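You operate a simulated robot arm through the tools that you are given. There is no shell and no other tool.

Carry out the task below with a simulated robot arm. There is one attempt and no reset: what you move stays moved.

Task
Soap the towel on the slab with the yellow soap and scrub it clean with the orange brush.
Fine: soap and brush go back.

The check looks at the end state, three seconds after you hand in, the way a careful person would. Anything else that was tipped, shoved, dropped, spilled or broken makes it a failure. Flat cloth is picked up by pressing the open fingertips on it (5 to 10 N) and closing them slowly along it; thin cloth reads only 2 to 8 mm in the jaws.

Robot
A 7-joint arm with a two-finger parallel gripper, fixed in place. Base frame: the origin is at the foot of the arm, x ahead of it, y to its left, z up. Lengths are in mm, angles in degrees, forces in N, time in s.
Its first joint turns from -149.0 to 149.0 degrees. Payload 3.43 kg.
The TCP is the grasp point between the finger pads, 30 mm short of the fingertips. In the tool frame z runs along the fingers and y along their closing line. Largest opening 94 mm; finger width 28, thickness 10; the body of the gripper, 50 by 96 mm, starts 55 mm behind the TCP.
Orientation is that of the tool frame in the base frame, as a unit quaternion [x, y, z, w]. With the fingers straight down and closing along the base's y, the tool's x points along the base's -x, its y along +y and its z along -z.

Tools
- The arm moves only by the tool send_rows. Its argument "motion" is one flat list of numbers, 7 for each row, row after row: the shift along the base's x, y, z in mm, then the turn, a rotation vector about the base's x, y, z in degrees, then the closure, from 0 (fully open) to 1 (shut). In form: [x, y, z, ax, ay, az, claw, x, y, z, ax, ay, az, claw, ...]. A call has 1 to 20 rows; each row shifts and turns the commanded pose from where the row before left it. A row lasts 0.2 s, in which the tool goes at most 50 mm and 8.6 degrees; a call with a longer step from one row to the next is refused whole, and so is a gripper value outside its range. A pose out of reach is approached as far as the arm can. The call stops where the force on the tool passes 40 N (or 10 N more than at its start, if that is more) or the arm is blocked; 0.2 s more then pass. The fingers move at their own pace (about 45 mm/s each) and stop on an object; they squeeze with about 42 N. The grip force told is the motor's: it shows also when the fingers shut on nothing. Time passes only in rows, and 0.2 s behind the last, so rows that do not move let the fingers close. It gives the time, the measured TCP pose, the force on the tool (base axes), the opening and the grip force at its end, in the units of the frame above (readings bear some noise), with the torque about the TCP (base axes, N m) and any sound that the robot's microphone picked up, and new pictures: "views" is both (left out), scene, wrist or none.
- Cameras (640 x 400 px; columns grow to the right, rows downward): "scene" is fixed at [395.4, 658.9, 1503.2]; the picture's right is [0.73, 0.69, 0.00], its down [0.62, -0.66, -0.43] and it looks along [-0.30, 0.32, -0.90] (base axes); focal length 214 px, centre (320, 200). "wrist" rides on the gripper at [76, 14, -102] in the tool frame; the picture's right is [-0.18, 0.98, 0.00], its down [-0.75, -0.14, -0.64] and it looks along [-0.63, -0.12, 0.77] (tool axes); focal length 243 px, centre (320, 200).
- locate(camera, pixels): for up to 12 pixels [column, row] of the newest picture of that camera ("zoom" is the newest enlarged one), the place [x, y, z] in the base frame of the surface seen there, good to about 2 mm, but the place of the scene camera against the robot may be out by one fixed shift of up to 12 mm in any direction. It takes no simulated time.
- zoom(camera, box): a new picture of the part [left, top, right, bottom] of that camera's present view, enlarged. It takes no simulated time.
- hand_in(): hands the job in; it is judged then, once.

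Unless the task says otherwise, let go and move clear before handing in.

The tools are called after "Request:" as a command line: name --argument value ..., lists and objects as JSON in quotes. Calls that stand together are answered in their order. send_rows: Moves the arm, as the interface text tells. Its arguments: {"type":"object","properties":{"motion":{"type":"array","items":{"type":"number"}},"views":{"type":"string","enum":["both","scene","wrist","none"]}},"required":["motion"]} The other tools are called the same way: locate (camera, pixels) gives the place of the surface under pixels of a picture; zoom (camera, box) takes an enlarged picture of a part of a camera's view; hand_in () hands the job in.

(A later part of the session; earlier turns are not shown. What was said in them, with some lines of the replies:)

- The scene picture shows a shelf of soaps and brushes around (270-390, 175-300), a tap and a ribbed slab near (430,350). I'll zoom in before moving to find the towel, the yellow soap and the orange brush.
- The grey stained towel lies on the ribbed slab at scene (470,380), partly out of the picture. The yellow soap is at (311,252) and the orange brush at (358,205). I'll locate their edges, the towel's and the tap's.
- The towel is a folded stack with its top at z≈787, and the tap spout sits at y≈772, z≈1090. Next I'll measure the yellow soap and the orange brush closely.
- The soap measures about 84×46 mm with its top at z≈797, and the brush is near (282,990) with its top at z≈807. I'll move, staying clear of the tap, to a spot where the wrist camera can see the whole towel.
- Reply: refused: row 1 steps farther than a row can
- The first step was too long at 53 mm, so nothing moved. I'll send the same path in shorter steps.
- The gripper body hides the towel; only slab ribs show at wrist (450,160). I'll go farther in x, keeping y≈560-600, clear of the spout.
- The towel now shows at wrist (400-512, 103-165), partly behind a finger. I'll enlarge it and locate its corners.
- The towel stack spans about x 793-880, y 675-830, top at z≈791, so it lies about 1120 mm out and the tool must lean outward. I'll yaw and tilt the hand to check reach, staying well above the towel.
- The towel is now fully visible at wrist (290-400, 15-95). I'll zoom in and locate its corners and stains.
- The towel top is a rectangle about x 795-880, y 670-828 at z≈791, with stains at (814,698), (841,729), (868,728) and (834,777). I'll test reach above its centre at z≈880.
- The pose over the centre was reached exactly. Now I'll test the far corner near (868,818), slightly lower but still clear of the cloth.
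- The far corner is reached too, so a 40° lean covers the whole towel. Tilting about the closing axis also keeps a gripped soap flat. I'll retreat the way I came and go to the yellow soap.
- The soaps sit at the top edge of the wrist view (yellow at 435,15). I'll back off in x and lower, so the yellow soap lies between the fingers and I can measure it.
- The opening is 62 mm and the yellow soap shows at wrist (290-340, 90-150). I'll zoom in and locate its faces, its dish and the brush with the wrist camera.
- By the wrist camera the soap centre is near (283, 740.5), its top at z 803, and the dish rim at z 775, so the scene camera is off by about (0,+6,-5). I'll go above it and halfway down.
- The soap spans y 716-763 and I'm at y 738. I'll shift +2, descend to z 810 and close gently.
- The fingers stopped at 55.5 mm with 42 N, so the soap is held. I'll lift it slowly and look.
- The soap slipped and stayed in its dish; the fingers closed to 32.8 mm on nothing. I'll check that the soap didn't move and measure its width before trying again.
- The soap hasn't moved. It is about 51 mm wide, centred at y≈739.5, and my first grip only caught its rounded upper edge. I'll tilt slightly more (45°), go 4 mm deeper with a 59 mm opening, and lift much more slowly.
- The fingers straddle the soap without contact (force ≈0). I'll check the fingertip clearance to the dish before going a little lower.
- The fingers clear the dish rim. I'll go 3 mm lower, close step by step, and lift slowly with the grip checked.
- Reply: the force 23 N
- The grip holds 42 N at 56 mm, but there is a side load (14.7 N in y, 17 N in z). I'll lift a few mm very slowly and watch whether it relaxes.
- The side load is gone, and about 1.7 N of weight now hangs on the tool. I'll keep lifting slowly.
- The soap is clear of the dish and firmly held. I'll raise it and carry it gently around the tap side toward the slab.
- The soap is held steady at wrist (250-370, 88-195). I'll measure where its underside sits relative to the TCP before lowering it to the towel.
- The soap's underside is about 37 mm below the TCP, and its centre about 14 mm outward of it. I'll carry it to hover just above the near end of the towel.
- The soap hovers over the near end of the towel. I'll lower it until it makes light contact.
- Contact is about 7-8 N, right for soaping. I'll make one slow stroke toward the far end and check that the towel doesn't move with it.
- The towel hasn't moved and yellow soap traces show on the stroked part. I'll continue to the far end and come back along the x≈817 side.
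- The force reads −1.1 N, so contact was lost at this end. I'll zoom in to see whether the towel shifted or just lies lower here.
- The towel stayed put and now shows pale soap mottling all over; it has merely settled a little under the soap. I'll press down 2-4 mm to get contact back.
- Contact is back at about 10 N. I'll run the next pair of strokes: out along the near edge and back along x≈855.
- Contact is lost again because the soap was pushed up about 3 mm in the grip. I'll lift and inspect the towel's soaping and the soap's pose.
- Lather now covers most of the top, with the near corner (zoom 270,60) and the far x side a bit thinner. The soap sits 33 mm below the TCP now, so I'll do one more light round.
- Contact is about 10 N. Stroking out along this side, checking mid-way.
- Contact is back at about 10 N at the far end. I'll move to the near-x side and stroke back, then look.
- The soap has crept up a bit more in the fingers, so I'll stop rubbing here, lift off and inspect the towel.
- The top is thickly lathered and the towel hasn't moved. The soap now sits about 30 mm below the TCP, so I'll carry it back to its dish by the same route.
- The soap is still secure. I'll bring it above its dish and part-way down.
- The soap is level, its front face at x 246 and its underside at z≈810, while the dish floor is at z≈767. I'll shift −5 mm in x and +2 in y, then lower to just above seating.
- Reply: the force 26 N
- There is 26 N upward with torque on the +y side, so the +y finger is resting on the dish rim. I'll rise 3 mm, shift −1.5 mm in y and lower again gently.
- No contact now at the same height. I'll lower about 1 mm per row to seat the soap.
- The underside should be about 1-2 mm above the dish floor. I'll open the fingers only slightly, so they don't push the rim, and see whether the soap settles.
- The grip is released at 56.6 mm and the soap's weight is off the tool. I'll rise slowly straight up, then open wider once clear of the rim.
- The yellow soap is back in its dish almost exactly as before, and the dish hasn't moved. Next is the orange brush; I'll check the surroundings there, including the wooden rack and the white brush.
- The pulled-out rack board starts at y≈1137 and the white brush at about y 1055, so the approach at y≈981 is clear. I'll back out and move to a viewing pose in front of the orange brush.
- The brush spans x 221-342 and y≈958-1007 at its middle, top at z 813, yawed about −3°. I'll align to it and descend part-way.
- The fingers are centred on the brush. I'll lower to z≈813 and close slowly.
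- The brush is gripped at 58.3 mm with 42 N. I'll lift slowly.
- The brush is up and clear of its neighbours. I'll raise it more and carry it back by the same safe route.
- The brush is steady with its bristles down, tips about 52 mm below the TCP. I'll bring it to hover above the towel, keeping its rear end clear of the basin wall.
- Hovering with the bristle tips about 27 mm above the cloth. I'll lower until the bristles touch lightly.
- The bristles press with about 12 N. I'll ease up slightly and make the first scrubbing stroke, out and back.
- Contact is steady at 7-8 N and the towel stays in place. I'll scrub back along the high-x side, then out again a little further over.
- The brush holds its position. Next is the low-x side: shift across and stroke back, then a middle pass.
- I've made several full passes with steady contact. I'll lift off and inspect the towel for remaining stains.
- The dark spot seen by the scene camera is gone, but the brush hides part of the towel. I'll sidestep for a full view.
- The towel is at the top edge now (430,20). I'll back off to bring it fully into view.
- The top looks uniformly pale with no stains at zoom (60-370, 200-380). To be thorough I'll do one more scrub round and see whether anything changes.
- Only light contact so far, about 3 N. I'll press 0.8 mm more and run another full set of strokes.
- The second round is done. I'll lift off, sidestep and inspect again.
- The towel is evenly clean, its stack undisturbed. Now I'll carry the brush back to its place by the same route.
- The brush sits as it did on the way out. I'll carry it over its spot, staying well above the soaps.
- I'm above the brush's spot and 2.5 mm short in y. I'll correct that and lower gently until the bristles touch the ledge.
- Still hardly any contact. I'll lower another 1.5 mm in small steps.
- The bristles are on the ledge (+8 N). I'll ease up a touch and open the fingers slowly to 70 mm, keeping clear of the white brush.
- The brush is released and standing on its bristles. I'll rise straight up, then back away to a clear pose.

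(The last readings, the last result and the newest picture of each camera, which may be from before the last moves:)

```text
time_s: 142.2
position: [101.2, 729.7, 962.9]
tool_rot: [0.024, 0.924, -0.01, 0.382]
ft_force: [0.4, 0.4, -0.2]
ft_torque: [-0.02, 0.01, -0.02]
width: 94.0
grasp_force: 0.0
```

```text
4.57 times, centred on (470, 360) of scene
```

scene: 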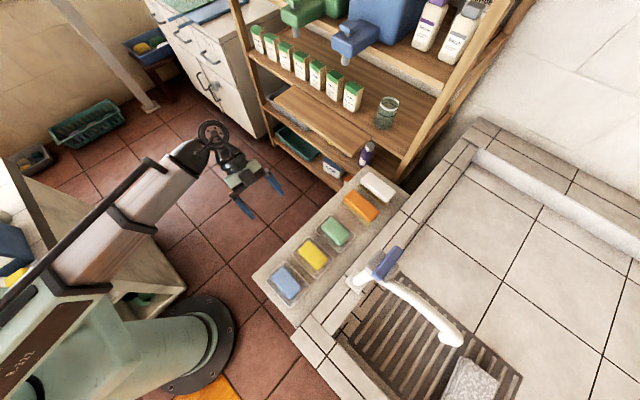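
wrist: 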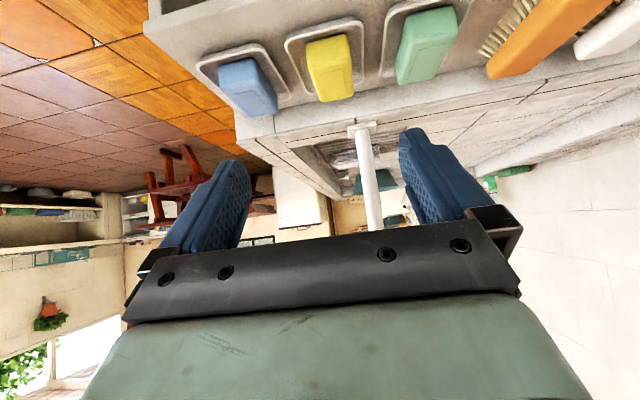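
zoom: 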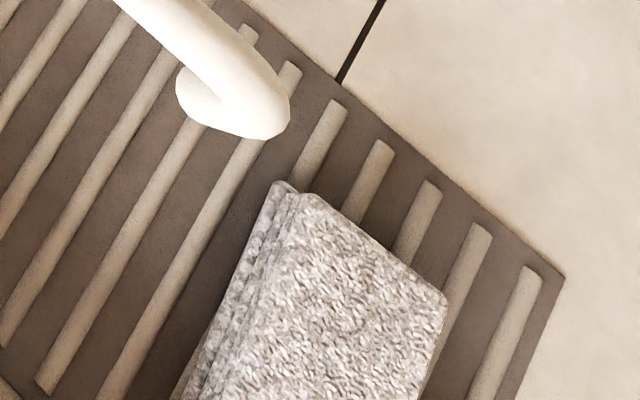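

The yellow soap, orange brush and all neighbours are in their places. Before handing in, I'll take an unobstructed look at the whole towel with the empty hand.

Request:
send_rows --motion '[20, -32.5, 10, 0, 0, 0, 0, 20, -32.5, 10, 0, 0, 0, 0, 20, -32.5, 10, 0, 0, 0, 0, 20, -32.5, 10, 0, 0, 0, 0, 37.8, -17.8, 5, 0, 0, 5, 0, 37.8, -17.8, 5, 0, 0, 5, 0, 37.8, -17.8, 5, 0, 0, 5, 0, 37.8, -17.8, 5, 0, 0, 5, 0, 37.8, -17.8, 5, 0, 0, 5, 0, 37.8, -17.8, 5, 0, 0, 5, 0, 37.8, -17.8, 5, 0, 0, 5, 0, 37.8, -17.8, 5, 0, 0, 5, 0, 37.8, -17.8, 5, 0, 0, 5, 0, 33, 23.4, 0, 0, 0, 0, 0, 33, 23.4, 0, 0, 0, 0, 0, 33, 23.4, 0, 0, 0, 0, 0, 33, 23.4, 0, 0, 0, 0, 0, 33, 23.4, 0, 0, 0, 0, 0, 0, 0, 0, 0, 0, 0, 0]'

Request:
zoom --camera "wrist" --box '[260, 0, 430, 110]'

```text
time_s: 146.2
position: [687.9, 557.9, 1043.6]
tool_rot: [-0.331, 0.863, 0.137, 0.357]
ft_force: [0.1, 0.3, -0.5]
ft_torque: [0.01, -0.02, 0.0]
width: 94.0
grasp_force: 0.1
```

scene: 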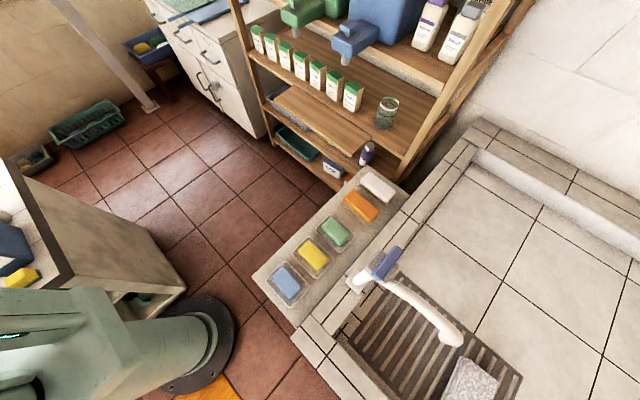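
wrist: 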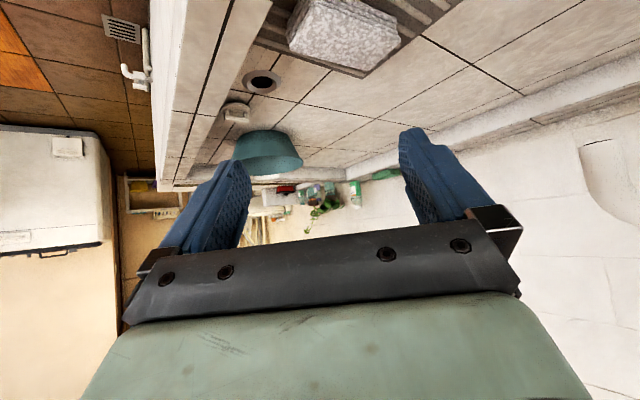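

```text
3.64 times, centred on (345, 55) of wrist
```

zoom: 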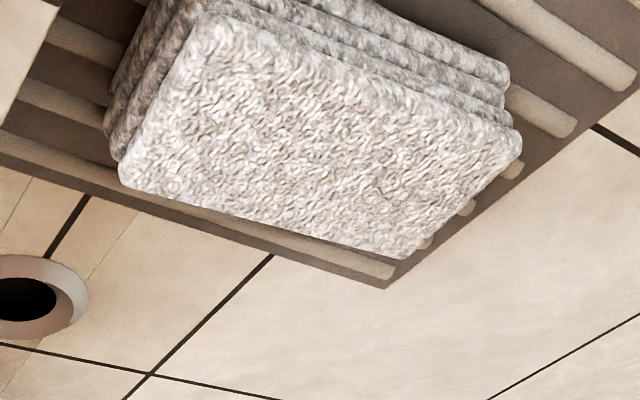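

The whole towel top (zoom 120-520, 20-260) is evenly pale with no stains, and its stack is in place. The soap and brush are back in their places, and the hand is empty and clear, so I'm handing in.

Request:
hand_in

```text
The job is handed in.
```

The towel on the slab is soaped and scrubbed, and I've handed the job in. I can't see the check's verdict.

- **Towel:** In the last wrist picture the folded top is evenly pale, and the dark stains are gone. The stack hasn't moved on the slab. Lather is still on it, since I didn't rinse it.
- **Yellow soap:** It is back in its dish, almost exactly where it started. My first grip slipped off and the second held.
- **Dish contact:** One finger pressed on the dish rim while I was lowering the soap back in, at about 26 N. I backed off and set the soap down cleanly; the dish did not move.
- **Orange brush:** It is standing on its bristles in its own spot, a millimetre or two from where it was.
- **Everything else:** The other soaps, the white brush and the tap look unchanged in the final pictures. The gripper is empty and clear, above the basin wall.
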